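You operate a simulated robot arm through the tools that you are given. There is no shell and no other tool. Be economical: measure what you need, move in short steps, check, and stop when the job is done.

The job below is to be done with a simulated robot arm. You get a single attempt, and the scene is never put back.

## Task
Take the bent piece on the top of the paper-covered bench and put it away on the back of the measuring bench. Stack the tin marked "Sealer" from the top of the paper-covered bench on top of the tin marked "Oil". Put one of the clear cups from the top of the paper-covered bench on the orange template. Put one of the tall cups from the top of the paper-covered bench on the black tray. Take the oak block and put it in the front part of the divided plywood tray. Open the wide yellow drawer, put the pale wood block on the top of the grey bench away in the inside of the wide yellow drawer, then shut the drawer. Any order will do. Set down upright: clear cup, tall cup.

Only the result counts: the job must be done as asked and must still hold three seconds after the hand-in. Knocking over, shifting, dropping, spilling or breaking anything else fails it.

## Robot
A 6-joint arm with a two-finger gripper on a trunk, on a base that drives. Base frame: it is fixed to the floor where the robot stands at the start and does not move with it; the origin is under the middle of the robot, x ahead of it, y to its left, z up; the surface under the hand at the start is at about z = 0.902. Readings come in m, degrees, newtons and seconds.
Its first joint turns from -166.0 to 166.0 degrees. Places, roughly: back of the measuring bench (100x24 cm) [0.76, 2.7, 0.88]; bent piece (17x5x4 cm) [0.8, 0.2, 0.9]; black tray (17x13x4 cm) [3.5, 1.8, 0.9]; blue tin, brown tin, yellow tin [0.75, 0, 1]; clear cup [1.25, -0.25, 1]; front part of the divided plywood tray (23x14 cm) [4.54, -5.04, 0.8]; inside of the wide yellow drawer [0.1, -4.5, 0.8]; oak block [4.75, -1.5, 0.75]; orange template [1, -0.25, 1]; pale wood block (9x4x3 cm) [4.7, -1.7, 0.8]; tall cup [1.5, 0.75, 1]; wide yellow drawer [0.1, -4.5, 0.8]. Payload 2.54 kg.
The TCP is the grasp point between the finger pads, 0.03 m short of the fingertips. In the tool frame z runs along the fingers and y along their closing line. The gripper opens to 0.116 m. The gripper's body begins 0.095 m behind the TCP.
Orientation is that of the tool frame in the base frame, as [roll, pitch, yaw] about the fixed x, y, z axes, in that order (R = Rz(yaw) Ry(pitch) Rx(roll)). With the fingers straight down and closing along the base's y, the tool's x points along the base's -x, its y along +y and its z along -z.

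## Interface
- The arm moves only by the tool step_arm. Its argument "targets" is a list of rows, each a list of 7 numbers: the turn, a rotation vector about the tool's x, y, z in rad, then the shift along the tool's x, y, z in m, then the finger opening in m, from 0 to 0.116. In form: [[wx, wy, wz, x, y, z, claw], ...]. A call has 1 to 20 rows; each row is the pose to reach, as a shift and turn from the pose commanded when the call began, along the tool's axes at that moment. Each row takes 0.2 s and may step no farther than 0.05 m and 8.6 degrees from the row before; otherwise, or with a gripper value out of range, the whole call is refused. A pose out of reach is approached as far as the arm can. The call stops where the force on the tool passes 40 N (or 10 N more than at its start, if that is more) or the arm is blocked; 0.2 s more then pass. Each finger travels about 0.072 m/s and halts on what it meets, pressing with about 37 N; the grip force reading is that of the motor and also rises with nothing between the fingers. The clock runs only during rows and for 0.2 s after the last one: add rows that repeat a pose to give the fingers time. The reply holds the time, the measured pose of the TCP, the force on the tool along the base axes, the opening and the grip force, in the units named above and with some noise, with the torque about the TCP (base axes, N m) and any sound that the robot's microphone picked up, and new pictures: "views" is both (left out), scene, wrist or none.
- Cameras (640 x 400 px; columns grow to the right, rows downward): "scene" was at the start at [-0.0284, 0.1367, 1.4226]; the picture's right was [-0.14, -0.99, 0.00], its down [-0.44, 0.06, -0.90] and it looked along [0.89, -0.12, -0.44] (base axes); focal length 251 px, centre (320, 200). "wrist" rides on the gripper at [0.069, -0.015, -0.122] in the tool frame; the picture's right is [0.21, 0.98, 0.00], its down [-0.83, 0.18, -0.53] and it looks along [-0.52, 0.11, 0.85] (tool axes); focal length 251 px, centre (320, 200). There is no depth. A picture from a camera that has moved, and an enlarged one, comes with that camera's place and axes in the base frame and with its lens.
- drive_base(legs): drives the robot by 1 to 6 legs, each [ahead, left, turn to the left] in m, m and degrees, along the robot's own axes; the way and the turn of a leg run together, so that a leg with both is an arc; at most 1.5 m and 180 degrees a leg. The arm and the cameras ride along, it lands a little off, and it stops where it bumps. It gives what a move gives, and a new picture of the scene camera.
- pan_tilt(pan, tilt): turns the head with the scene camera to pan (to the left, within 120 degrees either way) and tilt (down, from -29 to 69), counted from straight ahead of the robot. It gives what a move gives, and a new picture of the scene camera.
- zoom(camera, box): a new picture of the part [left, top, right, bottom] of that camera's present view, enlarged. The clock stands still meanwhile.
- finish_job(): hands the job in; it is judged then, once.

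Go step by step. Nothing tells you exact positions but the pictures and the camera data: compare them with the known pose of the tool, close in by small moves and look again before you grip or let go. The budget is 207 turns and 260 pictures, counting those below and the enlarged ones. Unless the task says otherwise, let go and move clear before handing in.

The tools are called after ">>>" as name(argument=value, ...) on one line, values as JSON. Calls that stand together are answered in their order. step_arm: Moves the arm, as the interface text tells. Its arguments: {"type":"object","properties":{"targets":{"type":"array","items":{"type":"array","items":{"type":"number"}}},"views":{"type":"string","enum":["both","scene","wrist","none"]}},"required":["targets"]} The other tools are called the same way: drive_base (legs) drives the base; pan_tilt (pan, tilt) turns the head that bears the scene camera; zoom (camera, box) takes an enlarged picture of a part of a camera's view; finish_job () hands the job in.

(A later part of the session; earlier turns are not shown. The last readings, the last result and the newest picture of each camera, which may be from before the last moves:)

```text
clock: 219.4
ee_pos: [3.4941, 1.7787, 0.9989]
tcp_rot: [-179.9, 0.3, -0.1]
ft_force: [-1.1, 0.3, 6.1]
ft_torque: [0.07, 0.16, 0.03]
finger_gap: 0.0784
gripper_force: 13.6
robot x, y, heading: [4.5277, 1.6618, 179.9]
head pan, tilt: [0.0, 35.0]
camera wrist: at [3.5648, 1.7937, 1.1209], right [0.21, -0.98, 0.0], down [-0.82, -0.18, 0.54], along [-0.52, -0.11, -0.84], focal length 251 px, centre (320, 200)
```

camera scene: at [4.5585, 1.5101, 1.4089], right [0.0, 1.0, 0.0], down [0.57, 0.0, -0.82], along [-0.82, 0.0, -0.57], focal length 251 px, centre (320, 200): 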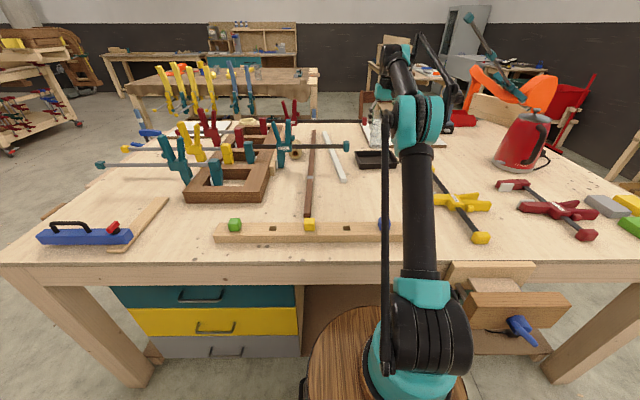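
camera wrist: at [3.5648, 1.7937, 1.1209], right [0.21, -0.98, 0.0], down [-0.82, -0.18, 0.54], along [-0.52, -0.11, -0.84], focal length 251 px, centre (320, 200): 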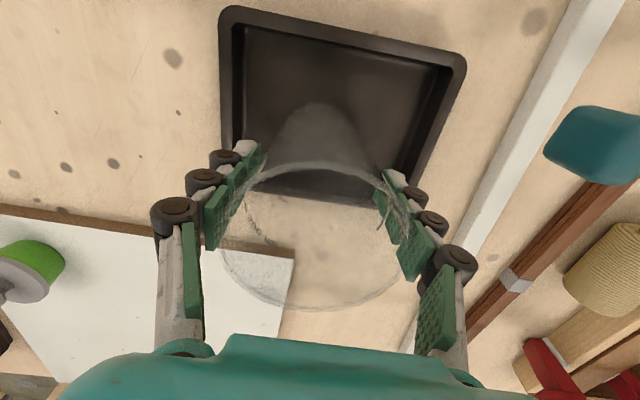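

The cup is touching the tray floor. I release, rise to just clear the rim, and retreat.

>>> step_arm(targets=[[0, 0, 0, 0, 0, -0.001, 0.08], [0, 0, 0, 0, 0, -0.001, 0.095], [0, 0, 0, 0, 0, -0.001, 0.11], [0, 0, 0, 0, 0, -0.001, 0.116], [0, 0, 0, 0, 0, -0.001, 0.116], [0, 0, 0, 0, 0, -0.03, 0.116], [0, 0, 0, 0, 0, -0.06, 0.116], [0, 0, 0, 0.005, 0, -0.08, 0.116], [0, 0, 0, 0.04, 0, -0.095, 0.116], [0, 0, 0, 0.08, 0, -0.11, 0.116], [0, 0, 0, 0.12, 0, -0.13, 0.116], [0, 0, 0, 0.16, 0, -0.15, 0.116], [0, 0, 0, 0.2, 0, -0.17, 0.116], [0, 0, 0, 0.24, 0.02, -0.19, 0.1], [0, 0, 0, 0.28, 0.04, -0.2, 0.1], [0, 0, 0, 0.32, 0.06, -0.2, 0.1], [0, 0, 0, 0.36, 0.08, -0.2, 0.1], [0, 0, 0, 0.4, 0.1, -0.2, 0.1]], views="scene")

>>> zoom(camera="scene", box=[300, 70, 460, 200])

```text
clock: 223.2
ee_pos: [3.8934, 1.6774, 1.1957]
tcp_rot: [-179.8, 0.2, 0.0]
ft_force: [0.6, -0.3, 0.4]
ft_torque: [0.01, -0.07, 0.04]
finger_gap: 0.0999
gripper_force: 0.0
robot x, y, heading: [4.5253, 1.6585, 179.6]
head pan, tilt: [0.0, 35.0]
camera scene: at [4.5579, 1.5101, 1.4089], right [0.0, 1.0, 0.0], down [0.57, 0.0, -0.82], along [-0.82, 0.0, -0.57], focal length 251 px, centre (320, 200)
```

scene: 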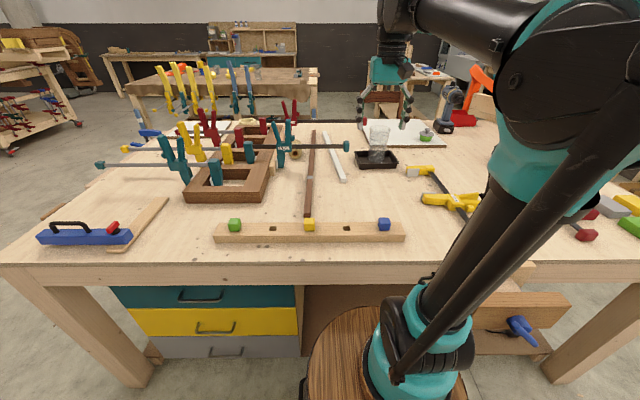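

```text
3.08 times, centred on (380, 135) of scene
camera zoom: at [4.5579, 1.5101, 1.4089], right [0.0, 1.0, 0.0], down [0.57, 0.0, -0.82], along [-0.82, 0.0, -0.57], focal length 771 px, centre (135, 400)
```

zoom: 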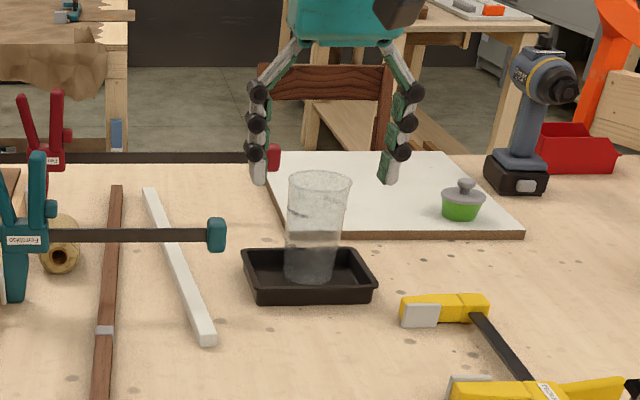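

The tall cup stands in the tray. Next is the grey bench: I back off, turn toward -y and look at it.

>>> drive_base(legs=[[-0.3, 0, 0], [0, 0, 90]])

>>> pan_tilt(pan=5, tilt=20)

```text
clock: 229.1
ee_pos: [4.8175, 1.0279, 1.1957]
tcp_rot: [-179.9, 0.3, 90.4]
ft_force: [-0.1, -0.1, -0.9]
ft_torque: [0.01, 0.0, -0.01]
finger_gap: 0.1
gripper_force: 0.1
robot x, y, heading: [4.8306, 1.6573, -89.8]
head pan, tilt: [0.0, 35.0]
camera scene: at [4.9797, 1.6912, 1.4089], right [-1.0, 0.0, 0.0], down [0.0, 0.57, -0.82], along [0.0, -0.82, -0.57], focal length 251 px, centre (320, 200)
```

scene: 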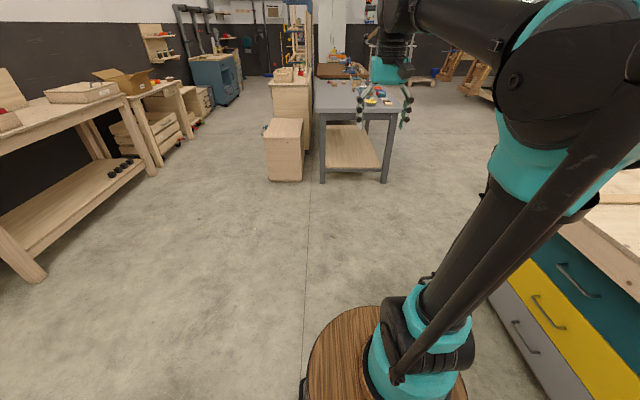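

```text
clock: 229.8
ee_pos: [4.8172, 1.0274, 1.1954]
tcp_rot: [-179.9, 0.2, 90.4]
ft_force: [0.0, -0.5, -0.4]
ft_torque: [-0.01, 0.04, 0.01]
finger_gap: 0.0999
gripper_force: 0.1
robot x, y, heading: [4.8265, 1.6577, -89.8]
head pan, tilt: [5.0, 20.0]
camera scene: at [4.9878, 1.6866, 1.4327], right [-1.0, -0.09, 0.0], down [-0.03, 0.34, -0.94], along [0.08, -0.94, -0.34], focal length 251 px, centre (320, 200)
```

scene: 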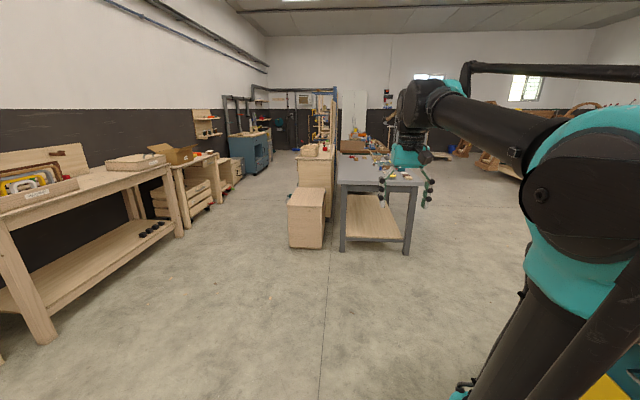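

>>> drive_base(legs=[[0.7, 0.4, 0]])

>>> pan_tilt(pan=-12, tilt=20)

>>> zoom(camera="scene", box=[220, 110, 420, 260])

```text
clock: 234.2
ee_pos: [5.2369, 0.3331, 1.1949]
tcp_rot: [-179.8, 0.2, 91.5]
ft_force: [-0.3, 0.2, -0.7]
ft_torque: [-0.01, 0.0, -0.03]
finger_gap: 0.0998
gripper_force: 0.1
robot x, y, heading: [5.2358, 0.9647, -88.3]
head pan, tilt: [5.0, 20.0]
camera scene: at [5.3933, 0.9948, 1.4327], right [-0.99, -0.11, 0.0], down [-0.04, 0.34, -0.94], along [0.1, -0.93, -0.34], focal length 251 px, centre (320, 200)
```

scene: 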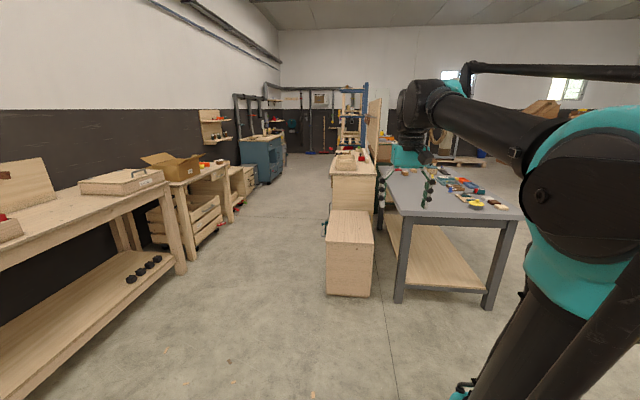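

```text
clock: 235.0
ee_pos: [5.2358, 0.332, 1.1953]
tcp_rot: [-179.8, 0.1, 91.7]
ft_force: [0.6, 0.5, 0.3]
ft_torque: [-0.04, 0.01, -0.02]
finger_gap: 0.0998
gripper_force: 0.0
robot x, y, heading: [5.2372, 0.965, -88.7]
head pan, tilt: [-12.0, 20.0]
camera scene: at [5.3659, 0.9958, 1.4327], right [-0.98, 0.18, 0.0], down [0.06, 0.34, -0.94], along [-0.17, -0.92, -0.34], focal length 251 px, centre (320, 200)
```

scene: 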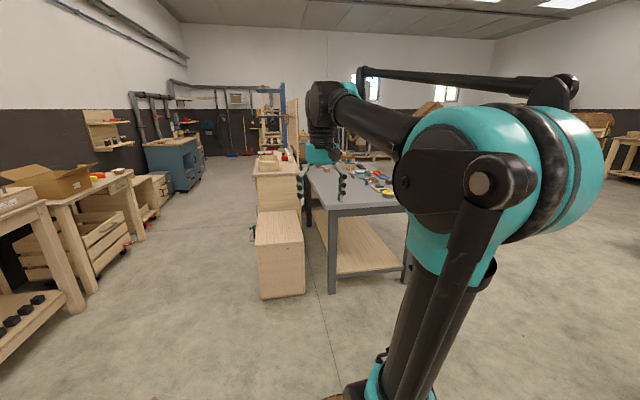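

```text
2.67 times, centred on (320, 185) of scene
camera zoom: at [5.3659, 0.9958, 1.4327], right [-0.98, 0.18, 0.0], down [0.06, 0.34, -0.94], along [-0.17, -0.92, -0.34], focal length 668 px, centre (320, 240)
```

zoom: 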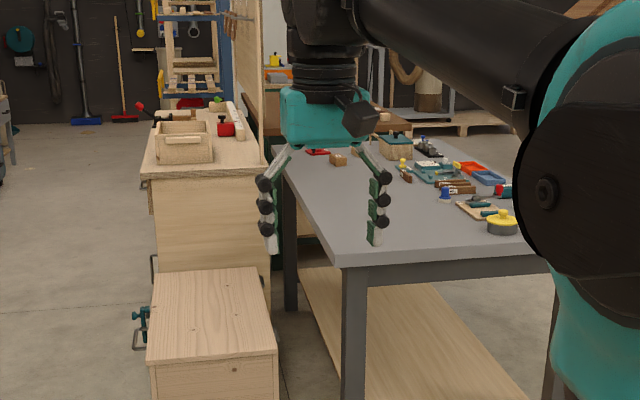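

The grey bench spans about x 4.31–5.03 with its end at y≈-0.4; the blocks are reachable from its -x side. I drive around there.

>>> drive_base(legs=[[0, 0, -90], [0, 0.93, 0], [1.4, 0, 0], [0.2, 0.4, 0], [0, 0, 178]])

```text
clock: 259.9
ee_pos: [4.3029, -0.5095, 1.1951]
tcp_rot: [-180.0, 0.2, 178.7]
ft_force: [0.8, -0.5, -0.8]
ft_torque: [-0.02, -0.02, -0.04]
finger_gap: 0.1
gripper_force: 0.0
robot x, y, heading: [3.6696, -0.4802, -1.6]
head pan, tilt: [-12.0, 20.0]
camera scene: at [3.6463, -0.3483, 1.4327], right [-0.24, -0.97, 0.0], down [-0.33, 0.08, -0.94], along [0.91, -0.22, -0.34], focal length 251 px, centre (320, 200)
```

scene: 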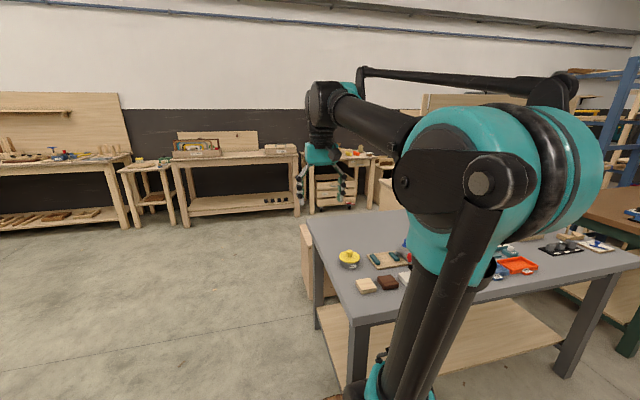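

>>> drive_base(legs=[[-0.08, -1.05, 1.6]])

>>> pan_tilt(pan=10, tilt=35)

>>> zoom(camera="scene", box=[150, 90, 430, 265])

```text
clock: 265.3
ee_pos: [4.1882, -1.5639, 1.1966]
tcp_rot: [-179.9, 0.2, 178.3]
ft_force: [0.0, 0.4, 0.2]
ft_torque: [0.0, 0.02, 0.02]
finger_gap: 0.1003
gripper_force: 0.0
robot x, y, heading: [3.552, -1.5285, -2.1]
head pan, tilt: [-12.0, 20.0]
camera scene: at [3.5324, -1.3975, 1.4327], right [-0.24, -0.97, 0.0], down [-0.33, 0.08, -0.94], along [0.91, -0.23, -0.34], focal length 251 px, centre (320, 200)
```

scene: 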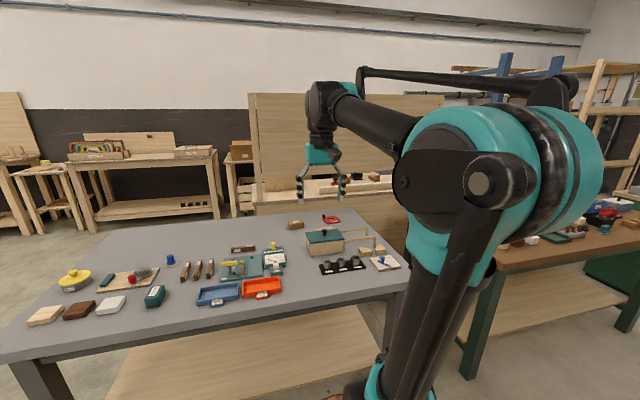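

```text
clock: 266.2
ee_pos: [4.1877, -1.5638, 1.1958]
tcp_rot: [-179.9, 0.3, 178.3]
ft_force: [-0.4, 0.4, 0.2]
ft_torque: [0.01, 0.01, 0.0]
finger_gap: 0.1001
gripper_force: 0.0
robot x, y, heading: [3.5536, -1.5292, -2.1]
head pan, tilt: [10.0, 35.0]
camera scene: at [3.5293, -1.3628, 1.4089], right [0.14, -0.99, 0.0], down [-0.57, -0.08, -0.82], along [0.81, 0.11, -0.57], focal length 251 px, centre (320, 200)
```

scene: 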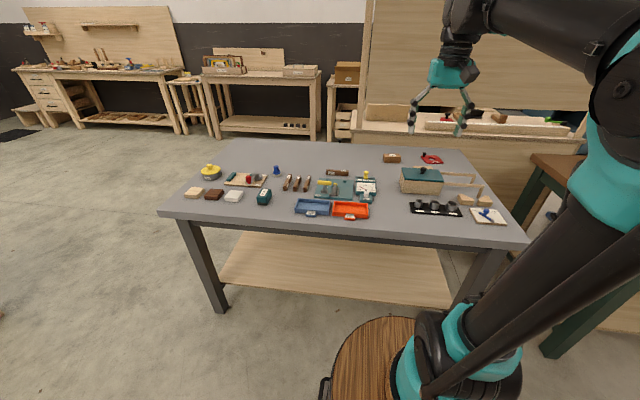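

```text
2.29 times, centred on (290, 178) of scene
camera zoom: at [3.5293, -1.3628, 1.4089], right [0.14, -0.99, 0.0], down [-0.57, -0.08, -0.82], along [0.81, 0.11, -0.57], focal length 573 px, centre (389, 251)
```

zoom: 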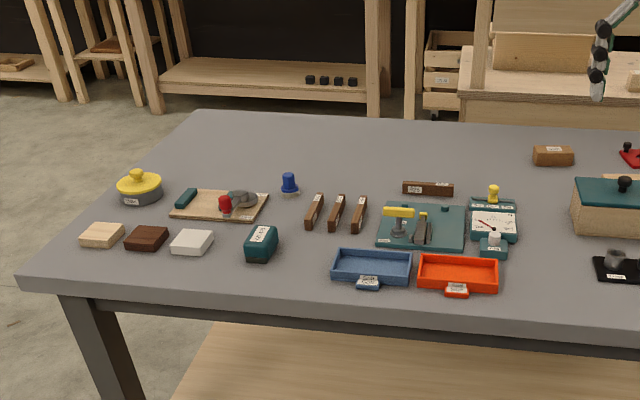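

>>> zoom(camera="scene", box=[370, 140, 520, 235])

>>> zoom(camera="scene", box=[170, 150, 320, 220])

>>> zoom(camera="scene", box=[280, 140, 400, 220])

```text
4.21 times, centred on (445, 188) of scene
camera zoom: at [3.5293, -1.3628, 1.4089], right [0.14, -0.99, 0.0], down [-0.57, -0.08, -0.82], along [0.81, 0.11, -0.57], focal length 1055 px, centre (-206, 253)
```

zoom: 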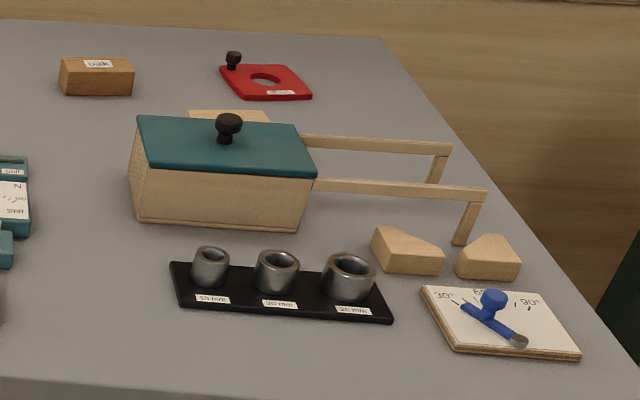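

```text
4.27 times, centred on (245, 185) of scene
camera zoom: at [3.5293, -1.3628, 1.4089], right [0.14, -0.99, 0.0], down [-0.57, -0.08, -0.82], along [0.81, 0.11, -0.57], focal length 1069 px, centre (640, 264)
```

zoom: 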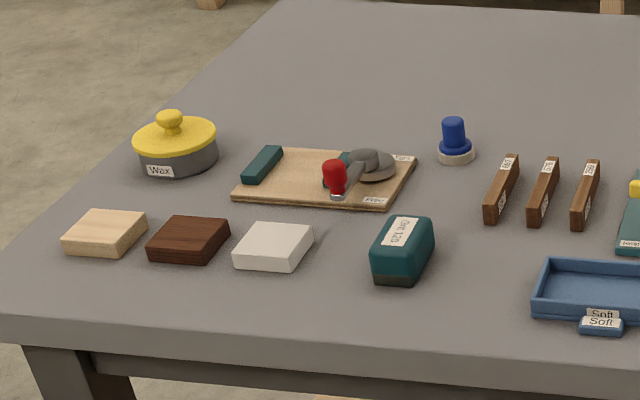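

```text
5.00 times, centred on (340, 180) of scene
camera zoom: at [3.5293, -1.3628, 1.4089], right [0.14, -0.99, 0.0], down [-0.57, -0.08, -0.82], along [0.81, 0.11, -0.57], focal length 1253 px, centre (220, 300)
```

zoom: 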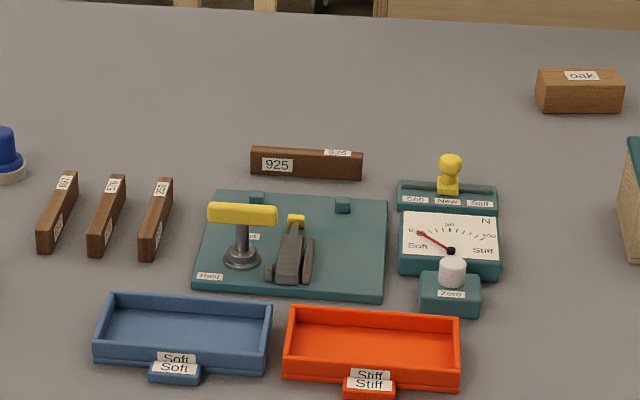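

The "oak" labelled block is at about (4.86, -1.58), and the pale wood block is behind the green-lidded box at about (4.72, -1.73). I close in and take the oak block first.

>>> drive_base(legs=[[0.22, -0.03, 2]])

>>> step_arm(targets=[[0, 0, 0, -0.045, 0, 0.01, 0.1], [0, 0, 0, -0.09, 0, 0.02, 0.1], [0, 0, 0, -0.135, 0, 0.03, 0.1], [0, 0, 0, -0.18, 0, 0.04, 0.1], [0, 0, 0, -0.225, 0, 0.05, 0.1], [0, 0, 0, -0.26, 0, 0.06, 0.1], [0, 0, 0, -0.26, 0, 0.06, 0.1]], views="both")

```text
clock: 267.9
ee_pos: [4.4076, -1.5784, 1.1954]
tcp_rot: [-179.9, 0.3, -180.0]
ft_force: [-1.3, 0.1, 0.4]
ft_torque: [-0.01, -0.03, -0.02]
finger_gap: 0.0998
gripper_force: 0.1
robot x, y, heading: [3.7786, -1.5619, -0.2]
head pan, tilt: [10.0, 35.0]
camera scene: at [3.7439, -1.3978, 1.4089], right [0.17, -0.99, 0.0], down [-0.57, -0.1, -0.82], along [0.81, 0.14, -0.57], focal length 251 px, centre (320, 200)
```

scene: 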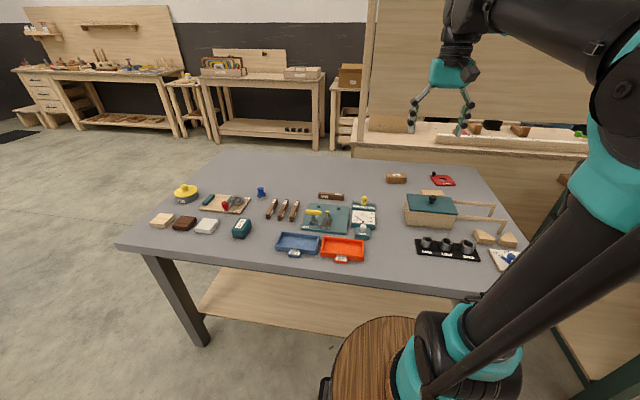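

```text
clock: 269.5
ee_pos: [4.6698, -1.5784, 1.1367]
tcp_rot: [-179.9, 0.2, -180.0]
ft_force: [-0.9, 0.1, 0.3]
ft_torque: [0.01, -0.01, -0.03]
finger_gap: 0.0999
gripper_force: 0.1
robot x, y, heading: [3.7749, -1.5643, 0.0]
head pan, tilt: [10.0, 35.0]
camera scene: at [3.7438, -1.3978, 1.4089], right [0.17, -0.99, 0.0], down [-0.57, -0.1, -0.82], along [0.81, 0.14, -0.57], focal length 251 px, centre (320, 200)
camera wrist: at [4.6016, -1.5936, 1.2592], right [-0.21, 0.98, 0.0], down [0.82, 0.18, 0.54], along [0.52, 0.11, -0.84], focal length 251 px, centre (320, 200)
```

scene: 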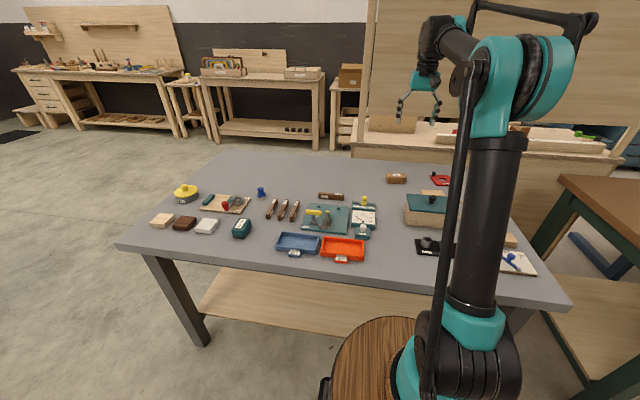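
wrist: 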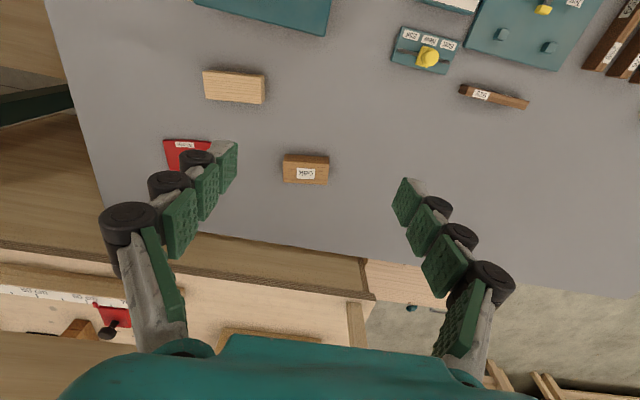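

Both blocks are visible in the wrist view: oak at (4.795, -1.58), pale at (4.69, -1.717). I turn the gripper to close across the oak block and move above it.

>>> step_arm(targets=[[0, 0, 0.145, -0.005, 0, 0.015, 0.1], [0, 0, 0.291, -0.01, 0, 0.03, 0.1], [0, 0, 0.436, -0.02, 0, 0.05, 0.1], [0, 0, 0.582, -0.035, 0, 0.07, 0.1], [0, 0, 0.727, -0.05, 0, 0.09, 0.1], [0, 0, 0.872, -0.065, 0, 0.1, 0.1], [0, 0, 1.018, -0.08, 0, 0.11, 0.1], [0, 0, 1.163, -0.095, 0, 0.12, 0.1], [0, 0, 1.309, -0.11, -0.002, 0.13, 0.1], [0, 0, 1.454, -0.125, -0.002, 0.14, 0.1], [0, 0, 1.454, -0.125, -0.002, 0.14, 0.1]], views="both")

```text
clock: 271.9
ee_pos: [4.794, -1.5795, 0.997]
tcp_rot: [179.9, 0.1, 96.6]
ft_force: [0.3, 0.0, -0.7]
ft_torque: [0.03, -0.02, 0.01]
finger_gap: 0.0998
gripper_force: 0.0
robot x, y, heading: [3.7739, -1.5648, -0.4]
head pan, tilt: [10.0, 35.0]
camera scene: at [3.7439, -1.3978, 1.4089], right [0.17, -0.99, 0.0], down [-0.57, -0.1, -0.82], along [0.81, 0.14, -0.57], focal length 251 px, centre (320, 200)
camera wrist: at [4.7709, -1.5135, 1.1198], right [0.95, 0.33, 0.0], down [0.27, -0.8, 0.54], along [0.18, -0.51, -0.84], focal length 251 px, centre (320, 200)
```

scene: 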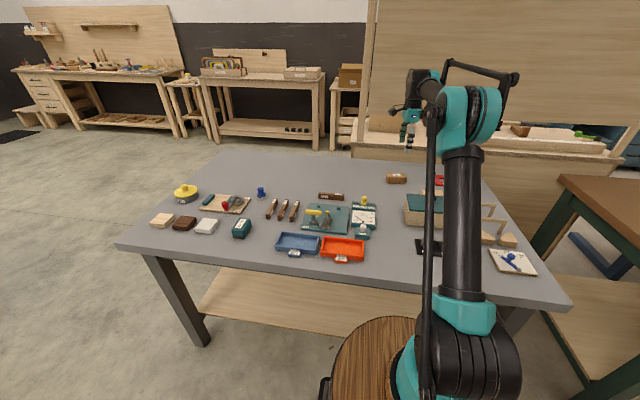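
wrist: 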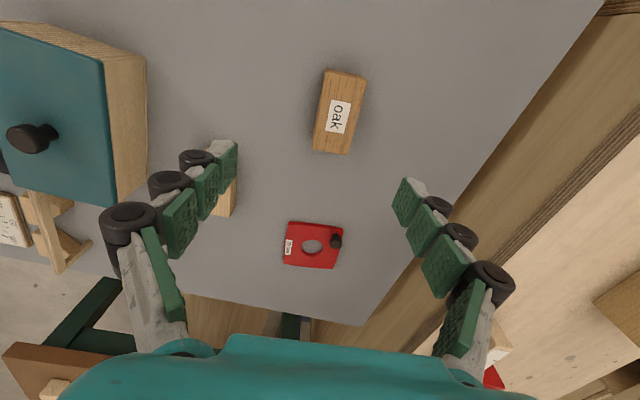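

>>> step_arm(targets=[[0, 0, 0, 0.001, 0.022, 0.03, 0.1], [0, 0, 0, 0.001, 0.022, 0.07, 0.1], [0, 0, 0, 0.001, 0.022, 0.11, 0.1], [0, 0, 0, 0.001, 0.022, 0.13, 0.1], [0, 0, 0, 0.001, 0.022, 0.13, 0.1]], views="both")

>>> zoom(camera="scene", box=[370, 130, 470, 200])

```text
clock: 273.1
ee_pos: [4.8147, -1.5757, 0.8697]
tcp_rot: [179.8, 0.1, 96.7]
ft_force: [-0.5, 0.1, 0.2]
ft_torque: [0.0, 0.0, -0.02]
finger_gap: 0.0999
gripper_force: 0.1
robot x, y, heading: [3.7747, -1.5612, -0.1]
head pan, tilt: [10.0, 35.0]
camera scene: at [3.7439, -1.3978, 1.4089], right [0.17, -0.99, 0.0], down [-0.57, -0.1, -0.82], along [0.81, 0.14, -0.57], focal length 251 px, centre (320, 200)
camera wrist: at [4.7928, -1.5091, 0.9914], right [0.94, 0.33, 0.0], down [0.28, -0.8, 0.54], along [0.18, -0.51, -0.84], focal length 251 px, centre (320, 200)
```

scene: 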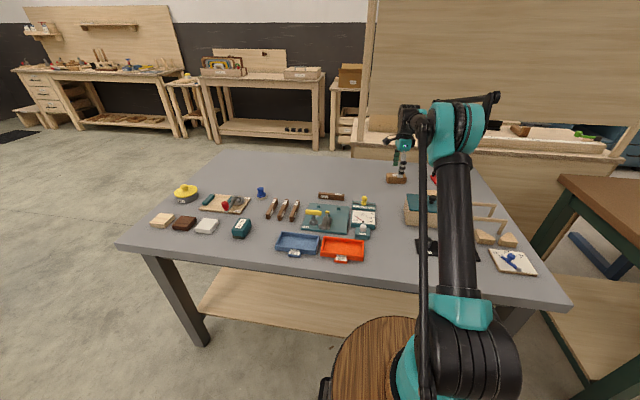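
wrist: 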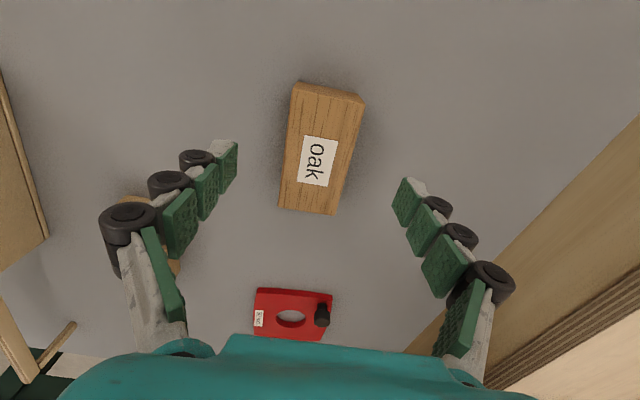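

```text
5.71 times, centred on (420, 165) of scene
camera zoom: at [3.7439, -1.3978, 1.4089], right [0.17, -0.99, 0.0], down [-0.57, -0.1, -0.82], along [0.81, 0.14, -0.57], focal length 1432 px, centre (-251, 400)
```

zoom: 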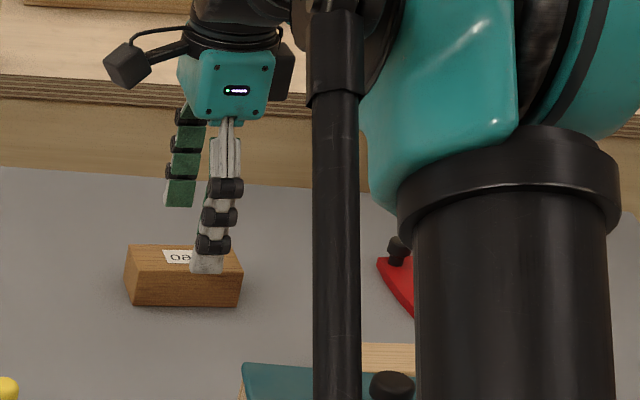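

Centred. I descend to z≈0.838 and grip.

>>> step_arm(targets=[[0, 0, -0.03, 0, 0.001, 0.016, 0.1], [0, 0, -0.03, 0, 0.001, 0.032, 0.1], [0, 0, -0.03, 0, 0.001, 0.032, 0.085], [0, 0, -0.03, 0, 0.001, 0.032, 0.065], [0, 0, -0.03, 0, 0.001, 0.032, 0.045], [0, 0, -0.03, 0, 0.001, 0.032, 0.025], [0, 0, -0.03, 0, 0.001, 0.032, 0.02], [0, 0, -0.03, 0, 0.001, 0.032, 0.02]], views="wrist")

>>> zoom(camera="scene", box=[370, 130, 470, 200])

```text
clock: 274.9
ee_pos: [4.8163, -1.5764, 0.8366]
tcp_rot: [179.7, 0.2, 98.4]
ft_force: [0.5, 0.5, 1.1]
ft_torque: [-0.03, -0.01, 0.0]
finger_gap: 0.0435
gripper_force: 36.8
robot x, y, heading: [3.7768, -1.5649, -0.2]
head pan, tilt: [10.0, 35.0]
camera wrist: at [4.7926, -1.5107, 0.9591], right [0.93, 0.36, 0.0], down [0.3, -0.79, 0.54], along [0.19, -0.5, -0.84], focal length 251 px, centre (320, 200)
```

wrist: 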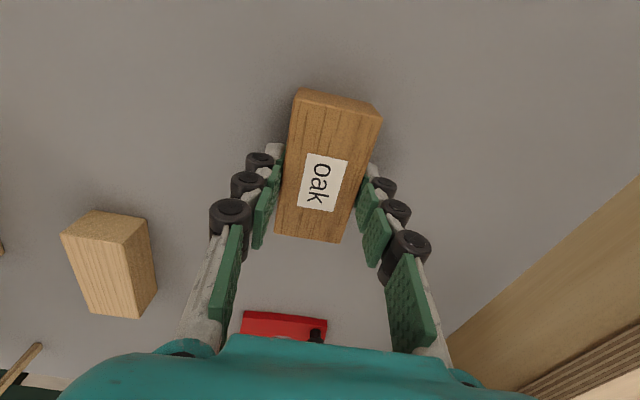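

```text
5.71 times, centred on (420, 165) of scene
camera zoom: at [3.7439, -1.3978, 1.4089], right [0.17, -0.99, 0.0], down [-0.57, -0.1, -0.82], along [0.81, 0.14, -0.57], focal length 1432 px, centre (-251, 400)
```

zoom: 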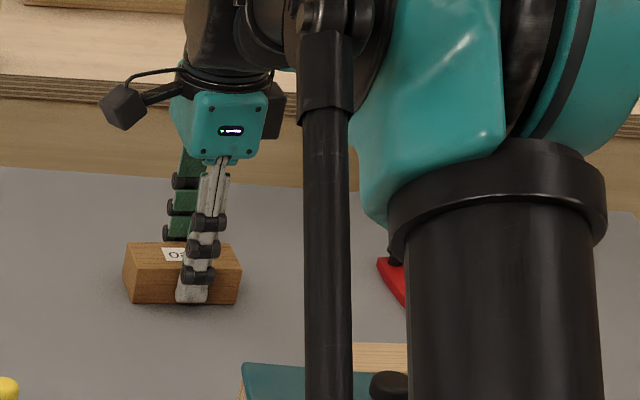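

Oak block gripped. I lift, retract, back away and look toward -y.

>>> step_arm(targets=[[0, 0, 0, 0, 0, -0.04, 0.02], [0, 0, 0, 0, 0, -0.08, 0.02], [0, 0, 0, 0, 0, -0.12, 0.02], [0, 0, 0, 0, -0.03, -0.155, 0.02], [0, 0, 0, 0, -0.065, -0.19, 0.02], [0, 0, 0, 0, -0.1, -0.22, 0.02], [0, 0, 0, 0, -0.135, -0.25, 0.02], [0, 0, 0, 0, -0.17, -0.28, 0.02], [0, 0, 0, 0, -0.21, -0.3, 0.02], [0, 0, 0, 0, -0.25, -0.32, 0.02], [0, 0, 0, 0, -0.29, -0.33, 0.02], [0, 0, 0, 0, -0.33, -0.34, 0.02], [0, 0, 0, 0, -0.37, -0.34, 0.02], [0, 0, 0, 0, -0.41, -0.34, 0.02]], views="none")

>>> drive_base(legs=[[-0.45, 0, 0]])

>>> pan_tilt(pan=-65, tilt=20)

>>> pan_tilt(pan=-110, tilt=20)

```text
clock: 277.9
ee_pos: [4.4123, -1.6351, 1.1726]
tcp_rot: [179.9, 0.1, 98.3]
ft_force: [0.1, 0.2, -0.9]
ft_torque: [0.0, 0.07, 0.01]
finger_gap: 0.0439
gripper_force: 36.7
robot x, y, heading: [3.7748, -1.5612, -0.1]
head pan, tilt: [10.0, 35.0]
```

```text
clock: 280.6
ee_pos: [3.9629, -1.6298, 1.1738]
tcp_rot: [179.8, 0.1, 99.0]
ft_force: [-0.7, -1.0, -0.1]
ft_torque: [-0.01, -0.03, 0.01]
finger_gap: 0.0437
gripper_force: 36.7
robot x, y, heading: [3.3234, -1.562, 0.2]
head pan, tilt: [10.0, 35.0]
camera scene: at [3.2911, -1.3985, 1.4089], right [0.18, -0.98, 0.0], down [-0.56, -0.1, -0.82], along [0.81, 0.15, -0.57], focal length 251 px, centre (320, 200)
```

scene: 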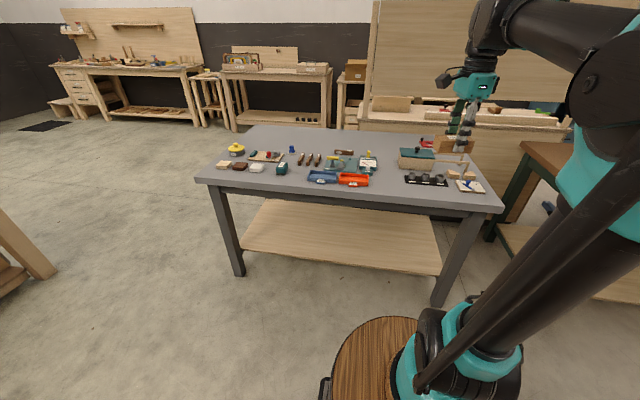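

```text
clock: 282.1
ee_pos: [3.9618, -1.6308, 1.1728]
tcp_rot: [179.9, 0.1, 99.0]
ft_force: [-0.2, -0.6, -0.7]
ft_torque: [-0.02, 0.02, 0.01]
finger_gap: 0.0438
gripper_force: 37.7
robot x, y, heading: [3.3243, -1.5615, 0.4]
head pan, tilt: [-65.0, 20.0]
camera scene: at [3.2444, -1.4984, 1.4327], right [-0.9, -0.43, 0.0], down [-0.15, 0.31, -0.94], along [0.4, -0.85, -0.34], focal length 251 px, centre (320, 200)
```

scene: 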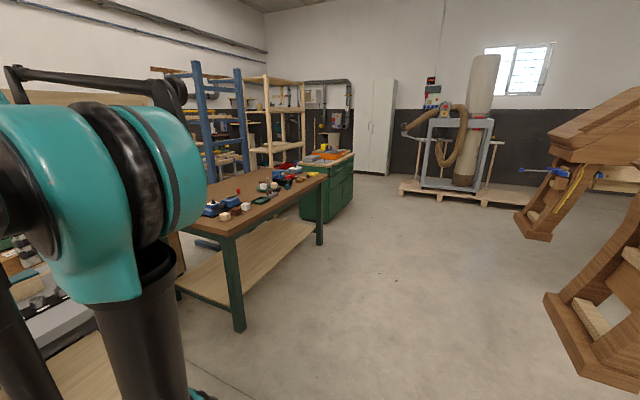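

```text
clock: 283.2
ee_pos: [3.9625, -1.6293, 1.1734]
tcp_rot: [179.8, 0.1, 99.0]
ft_force: [0.9, 0.1, -0.5]
ft_torque: [-0.02, -0.01, 0.0]
finger_gap: 0.0439
gripper_force: 36.6
robot x, y, heading: [3.3215, -1.5604, 0.5]
head pan, tilt: [-110.0, 20.0]
camera scene: at [3.1732, -1.5019, 1.4327], right [-0.94, 0.34, 0.0], down [0.11, 0.32, -0.94], along [-0.32, -0.89, -0.34], focal length 251 px, centre (320, 200)
```

scene: 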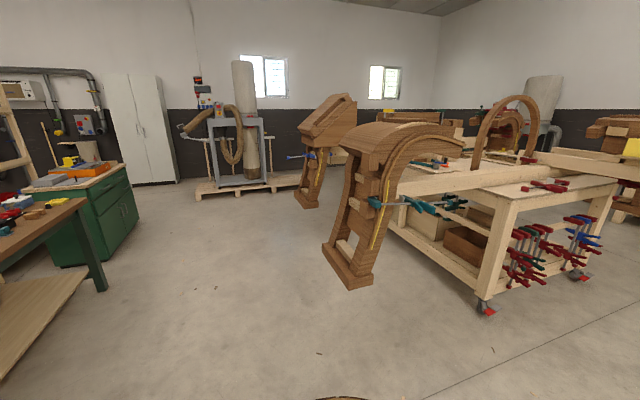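

The green cabinet with the trays is at about (4.54, -5.04). I drive sideways along x≈3.3 to reach it.

>>> drive_base(legs=[[0, -1.2, -0.3], [0, -1.2, 0.5]])

>>> pan_tilt(pan=-25, tilt=25)

```text
clock: 295.2
ee_pos: [3.9889, -4.0593, 1.1734]
tcp_rot: [179.9, 0.1, 100.6]
ft_force: [-0.4, -0.3, -1.1]
ft_torque: [0.02, 0.01, -0.01]
finger_gap: 0.0439
gripper_force: 36.4
robot x, y, heading: [3.3506, -4.0095, 2.2]
head pan, tilt: [-110.0, 20.0]
camera scene: at [3.1976, -3.9541, 1.4327], right [-0.95, 0.31, 0.0], down [0.11, 0.33, -0.94], along [-0.29, -0.89, -0.34], focal length 251 px, centre (320, 200)
```

scene: 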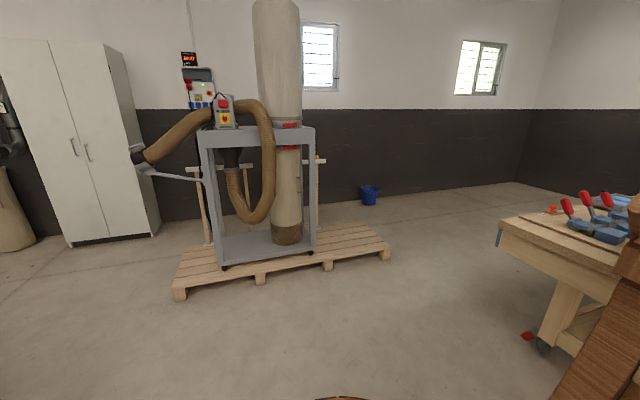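

```text
clock: 296.8
ee_pos: [3.9903, -4.059, 1.1736]
tcp_rot: [179.8, 0.1, 100.7]
ft_force: [0.2, 0.5, -0.6]
ft_torque: [-0.02, -0.01, 0.01]
finger_gap: 0.0441
gripper_force: 36.9
robot x, y, heading: [3.3505, -4.0107, 2.2]
head pan, tilt: [-25.0, 25.0]
camera scene: at [3.3112, -3.9016, 1.4246], right [-0.39, -0.92, 0.0], down [-0.39, 0.17, -0.91], along [0.83, -0.35, -0.42], focal length 251 px, centre (320, 200)
```

scene: 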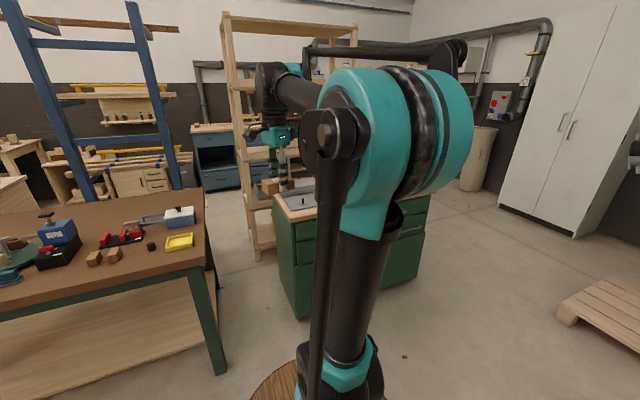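

>>> drive_base(legs=[[0, -0.92, -2.3]])

>>> pan_tilt(pan=12, tilt=30)

>>> zoom(camera="scene", box=[200, 80, 480, 255])

```text
clock: 301.6
ee_pos: [4.0174, -4.9795, 1.1734]
tcp_rot: [179.8, 0.0, 100.1]
ft_force: [-0.4, -0.6, -0.9]
ft_torque: [0.04, -0.02, 0.02]
finger_gap: 0.0439
gripper_force: 37.4
robot x, y, heading: [3.3788, -4.9256, 1.4]
head pan, tilt: [-25.0, 25.0]
camera scene: at [3.3399, -4.8161, 1.4246], right [-0.4, -0.92, 0.0], down [-0.39, 0.17, -0.91], along [0.83, -0.36, -0.42], focal length 251 px, centre (320, 200)
```

scene: 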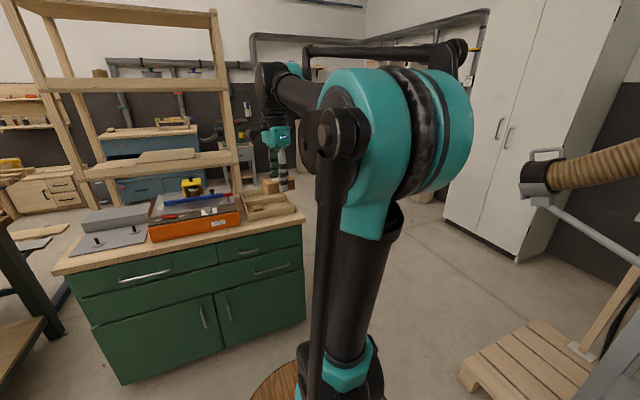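

```text
clock: 302.6
ee_pos: [4.0181, -4.9796, 1.1729]
tcp_rot: [179.7, 0.1, 100.1]
ft_force: [0.1, -0.2, -1.4]
ft_torque: [-0.03, -0.01, 0.0]
finger_gap: 0.0439
gripper_force: 36.8
robot x, y, heading: [3.3787, -4.9253, 1.1]
head pan, tilt: [12.0, 30.0]
camera scene: at [3.3433, -4.7583, 1.4167], right [0.23, -0.97, 0.0], down [-0.49, -0.12, -0.87], along [0.84, 0.2, -0.5], focal length 251 px, centre (320, 200)
```

scene: 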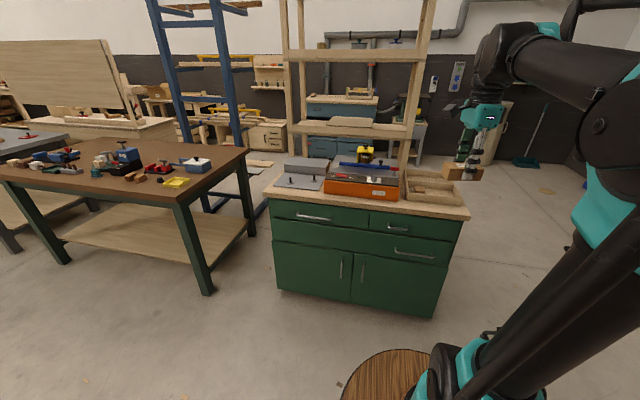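

```text
2.29 times, centred on (340, 168) of scene
camera zoom: at [3.3433, -4.7583, 1.4167], right [0.23, -0.97, 0.0], down [-0.49, -0.12, -0.87], along [0.84, 0.2, -0.5], focal length 573 px, centre (274, 274)
```

zoom: 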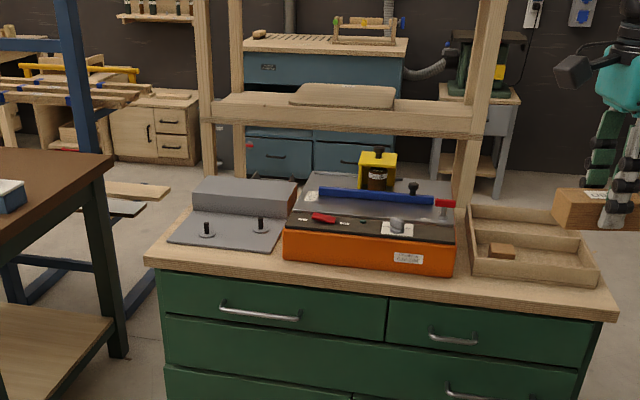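

The divided tray is at the right end of the green cabinet. Its front part spans about x 4.46–4.62, y -5.16 to -4.93, with a small block already on its left side. I drive closer.

>>> drive_base(legs=[[0.42, -0.12, -1.1]])

>>> step_arm(targets=[[0, 0, -0.14, 0, 0, -0.005, 0.02], [0, 0, -0.28, 0, 0, -0.01, 0.02], [0, 0, -0.42, 0, 0, -0.01, 0.02], [0, 0, -0.56, 0, 0, -0.01, 0.02], [0, 0, -0.7, 0, 0, -0.01, 0.02], [0, 0, -0.84, 0, 0, -0.01, 0.02], [0, 0, -0.98, 0, 0, -0.01, 0.02], [0, 0, -1.12, 0, 0, -0.01, 0.02], [0, 0, -1.26, 0, 0, -0.01, 0.02], [0, 0, -1.4, 0, 0, -0.01, 0.02]], views="both")

```text
clock: 305.2
ee_pos: [4.4276, -5.107, 1.1735]
tcp_rot: [179.9, 0.1, 99.0]
ft_force: [0.6, 0.1, -0.2]
ft_torque: [0.03, -0.01, -0.01]
finger_gap: 0.0437
gripper_force: 37.0
robot x, y, heading: [3.7918, -5.0443, 0.3]
head pan, tilt: [12.0, 30.0]
camera scene: at [3.7586, -4.8729, 1.4167], right [0.21, -0.98, 0.0], down [-0.49, -0.11, -0.87], along [0.85, 0.19, -0.5], focal length 251 px, centre (320, 200)
```

scene: 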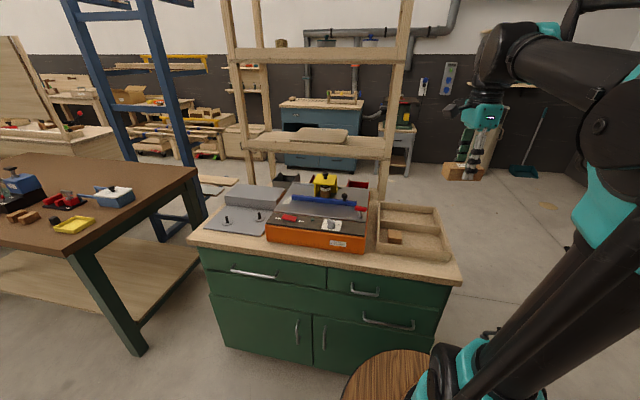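

```text
clock: 307.4
ee_pos: [4.4275, -5.1071, 1.1843]
tcp_rot: [-179.9, 0.2, 179.3]
ft_force: [-0.4, 0.1, -0.5]
ft_torque: [0.02, 0.01, 0.0]
finger_gap: 0.0438
gripper_force: 36.8
robot x, y, heading: [3.7912, -5.0372, 0.2]
head pan, tilt: [12.0, 30.0]
camera scene: at [3.7586, -4.8728, 1.4167], right [0.21, -0.98, 0.0], down [-0.49, -0.11, -0.87], along [0.85, 0.19, -0.5], focal length 251 px, centre (320, 200)
camera wrist: at [4.3601, -5.1221, 1.3057], right [-0.2, 0.98, 0.0], down [0.83, 0.17, 0.54], along [0.53, 0.11, -0.84], focal length 251 px, centre (320, 200)
```

scene: 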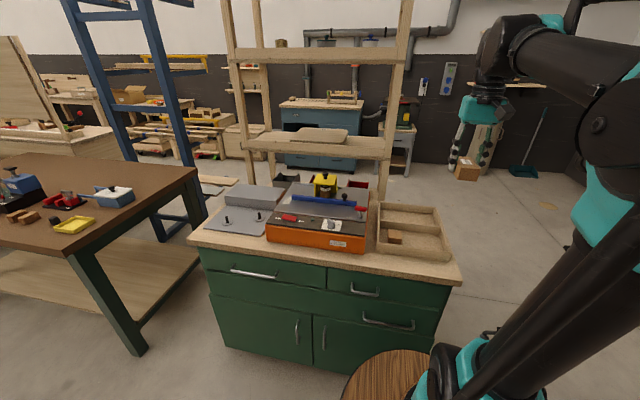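
wrist: 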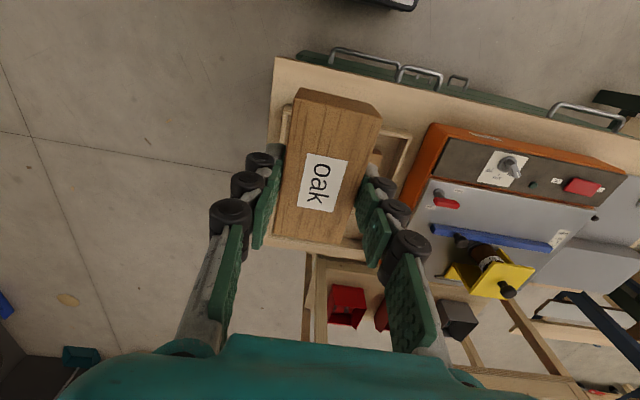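

I place it over the free right half at (4.55, -5.09) and lower to just above the tray.

>>> step_arm(targets=[[0, 0, 0, -0.04, 0.006, 0, 0.02], [0, 0, 0, -0.08, 0.012, 0, 0.02], [0, 0, 0, -0.1225, 0.017, 0.0, 0.02], [0, 0, 0, -0.1225, 0.017, 0.045, 0.02], [0, 0, 0, -0.1225, 0.017, 0.09, 0.02], [0, 0, 0, -0.1225, 0.017, 0.135, 0.02], [0, 0, 0, -0.1225, 0.017, 0.18, 0.02], [0, 0, 0, -0.1225, 0.017, 0.225, 0.02], [0, 0, 0, -0.1225, 0.017, 0.25, 0.02], [0, 0, 0, -0.1225, 0.017, 0.25, 0.02]], views="both")

>>> zoom(camera="scene", box=[350, 180, 470, 270])

```text
clock: 309.6
ee_pos: [4.5487, -5.0941, 0.9315]
tcp_rot: [-179.9, 0.2, 179.2]
ft_force: [0.2, -0.1, -0.8]
ft_torque: [-0.01, 0.0, 0.0]
finger_gap: 0.0439
gripper_force: 36.9
robot x, y, heading: [3.7859, -5.0417, 0.3]
head pan, tilt: [12.0, 30.0]
camera scene: at [3.7586, -4.8729, 1.4167], right [0.21, -0.98, 0.0], down [-0.49, -0.11, -0.87], along [0.85, 0.19, -0.5], focal length 251 px, centre (320, 200)
camera wrist: at [4.4812, -5.1084, 1.0532], right [-0.2, 0.98, 0.0], down [0.83, 0.17, 0.54], along [0.53, 0.11, -0.84], focal length 251 px, centre (320, 200)
```

scene: 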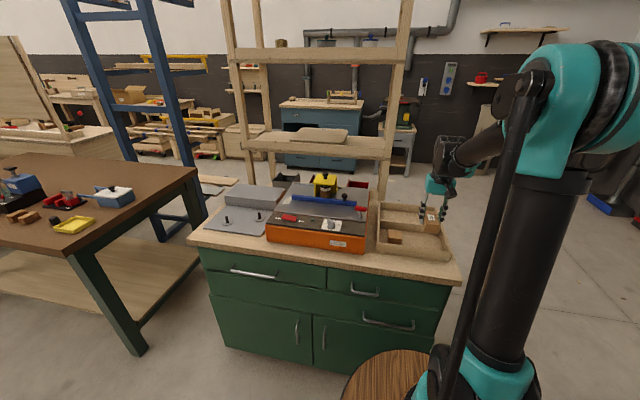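
wrist: 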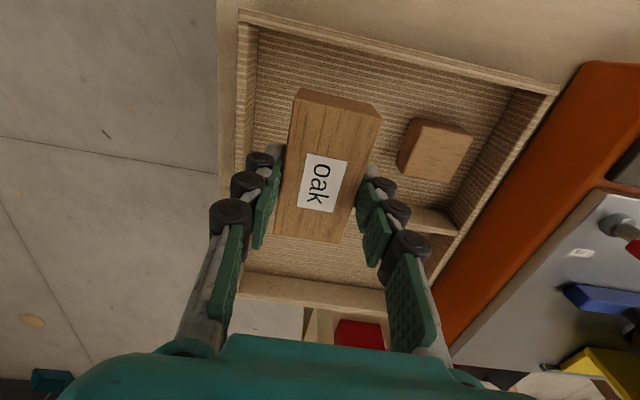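

```text
4.44 times, centred on (410, 225) of scene
camera zoom: at [3.7586, -4.8729, 1.4167], right [0.21, -0.98, 0.0], down [-0.49, -0.11, -0.87], along [0.85, 0.19, -0.5], focal length 1114 px, centre (-80, 89)
```

zoom: 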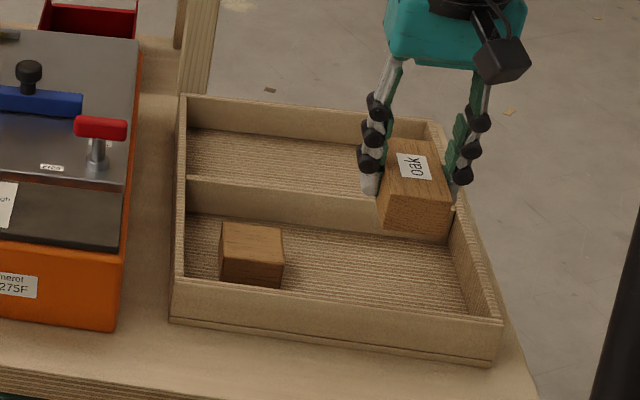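

I shift 7 mm forward to centre between the front wall and the divider, then lower.

>>> step_arm(targets=[[0, 0, 0, 0.007, 0, 0.01, 0.02], [0, 0, 0, 0.007, 0, 0.04, 0.02], [0, 0, 0, 0.007, 0, 0.06, 0.02], [0, 0, 0, 0.007, 0, 0.068, 0.02], [0, 0, 0, 0.007, 0, 0.072, 0.02], [0, 0, 0, 0.007, 0, 0.072, 0.02]], views="both")

>>> zoom(camera="scene", box=[350, 180, 470, 270])

```text
clock: 311.0
ee_pos: [4.5443, -5.0927, 0.862]
tcp_rot: [-179.8, 0.2, 179.2]
ft_force: [0.4, 0.3, -1.2]
ft_torque: [0.02, 0.03, 0.0]
finger_gap: 0.0437
gripper_force: 36.9
robot x, y, heading: [3.7914, -5.0405, 0.6]
head pan, tilt: [12.0, 30.0]
camera scene: at [3.7586, -4.8728, 1.4167], right [0.21, -0.98, 0.0], down [-0.49, -0.11, -0.87], along [0.85, 0.19, -0.5], focal length 251 px, centre (320, 200)
camera wrist: at [4.4762, -5.1075, 0.9843], right [-0.2, 0.98, 0.0], down [0.83, 0.17, 0.54], along [0.53, 0.11, -0.84], focal length 251 px, centre (320, 200)
```

scene: 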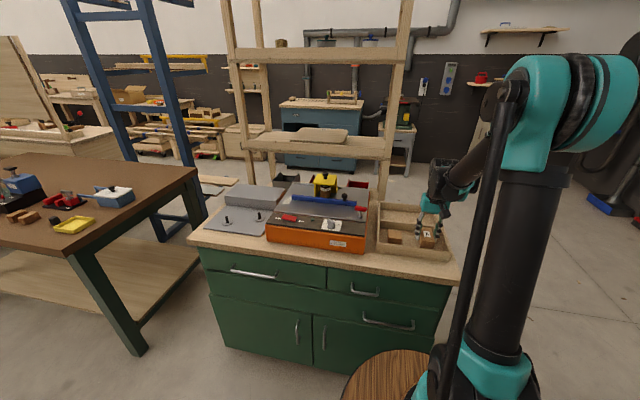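
wrist: 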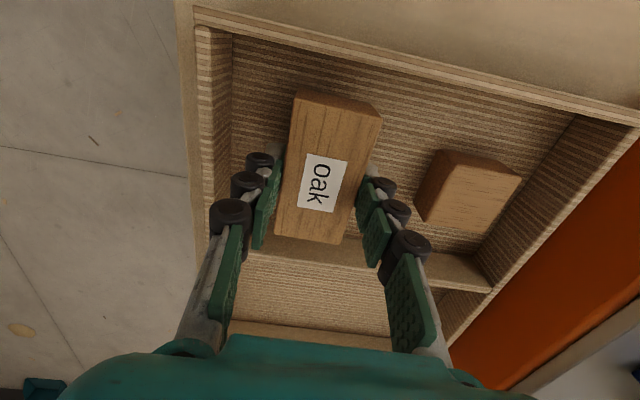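

```text
4.44 times, centred on (410, 225) of scene
camera zoom: at [3.7586, -4.8728, 1.4167], right [0.21, -0.98, 0.0], down [-0.49, -0.11, -0.87], along [0.85, 0.19, -0.5], focal length 1114 px, centre (-80, 89)
```

zoom: 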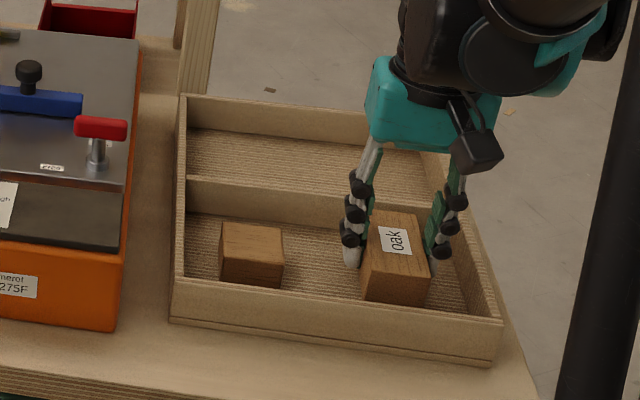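

>>> step_arm(targets=[[0, 0, 0, 0.004, 0, 0.0, 0.02], [0, 0, 0, 0.004, 0, 0.004, 0.02], [0, 0, 0, 0.004, 0, 0.008, 0.02], [0, 0, 0, 0.004, 0, 0.008, 0.02]], views="none")

>>> step_arm(targets=[[0, 0, 0, 0, 0, 0.002, 0.02], [0, 0, 0, 0, 0, 0.004, 0.02], [0, 0, 0, 0, 0, 0.004, 0.02]], views="none")

```text
clock: 312.0
ee_pos: [4.5412, -5.0924, 0.8544]
tcp_rot: [-179.9, 0.3, 179.2]
ft_force: [-0.1, 0.3, -0.9]
ft_torque: [0.0, 0.0, 0.01]
finger_gap: 0.044
gripper_force: 36.9
robot x, y, heading: [3.7904, -5.0368, 0.4]
head pan, tilt: [12.0, 30.0]
```

```text
clock: 312.8
ee_pos: [4.5413, -5.0923, 0.8501]
tcp_rot: [-179.9, 0.2, 179.2]
ft_force: [0.5, -0.6, 0.4]
ft_torque: [0.0, 0.04, 0.04]
finger_gap: 0.044
gripper_force: 36.8
robot x, y, heading: [3.7901, -5.0407, 0.6]
head pan, tilt: [12.0, 30.0]
```

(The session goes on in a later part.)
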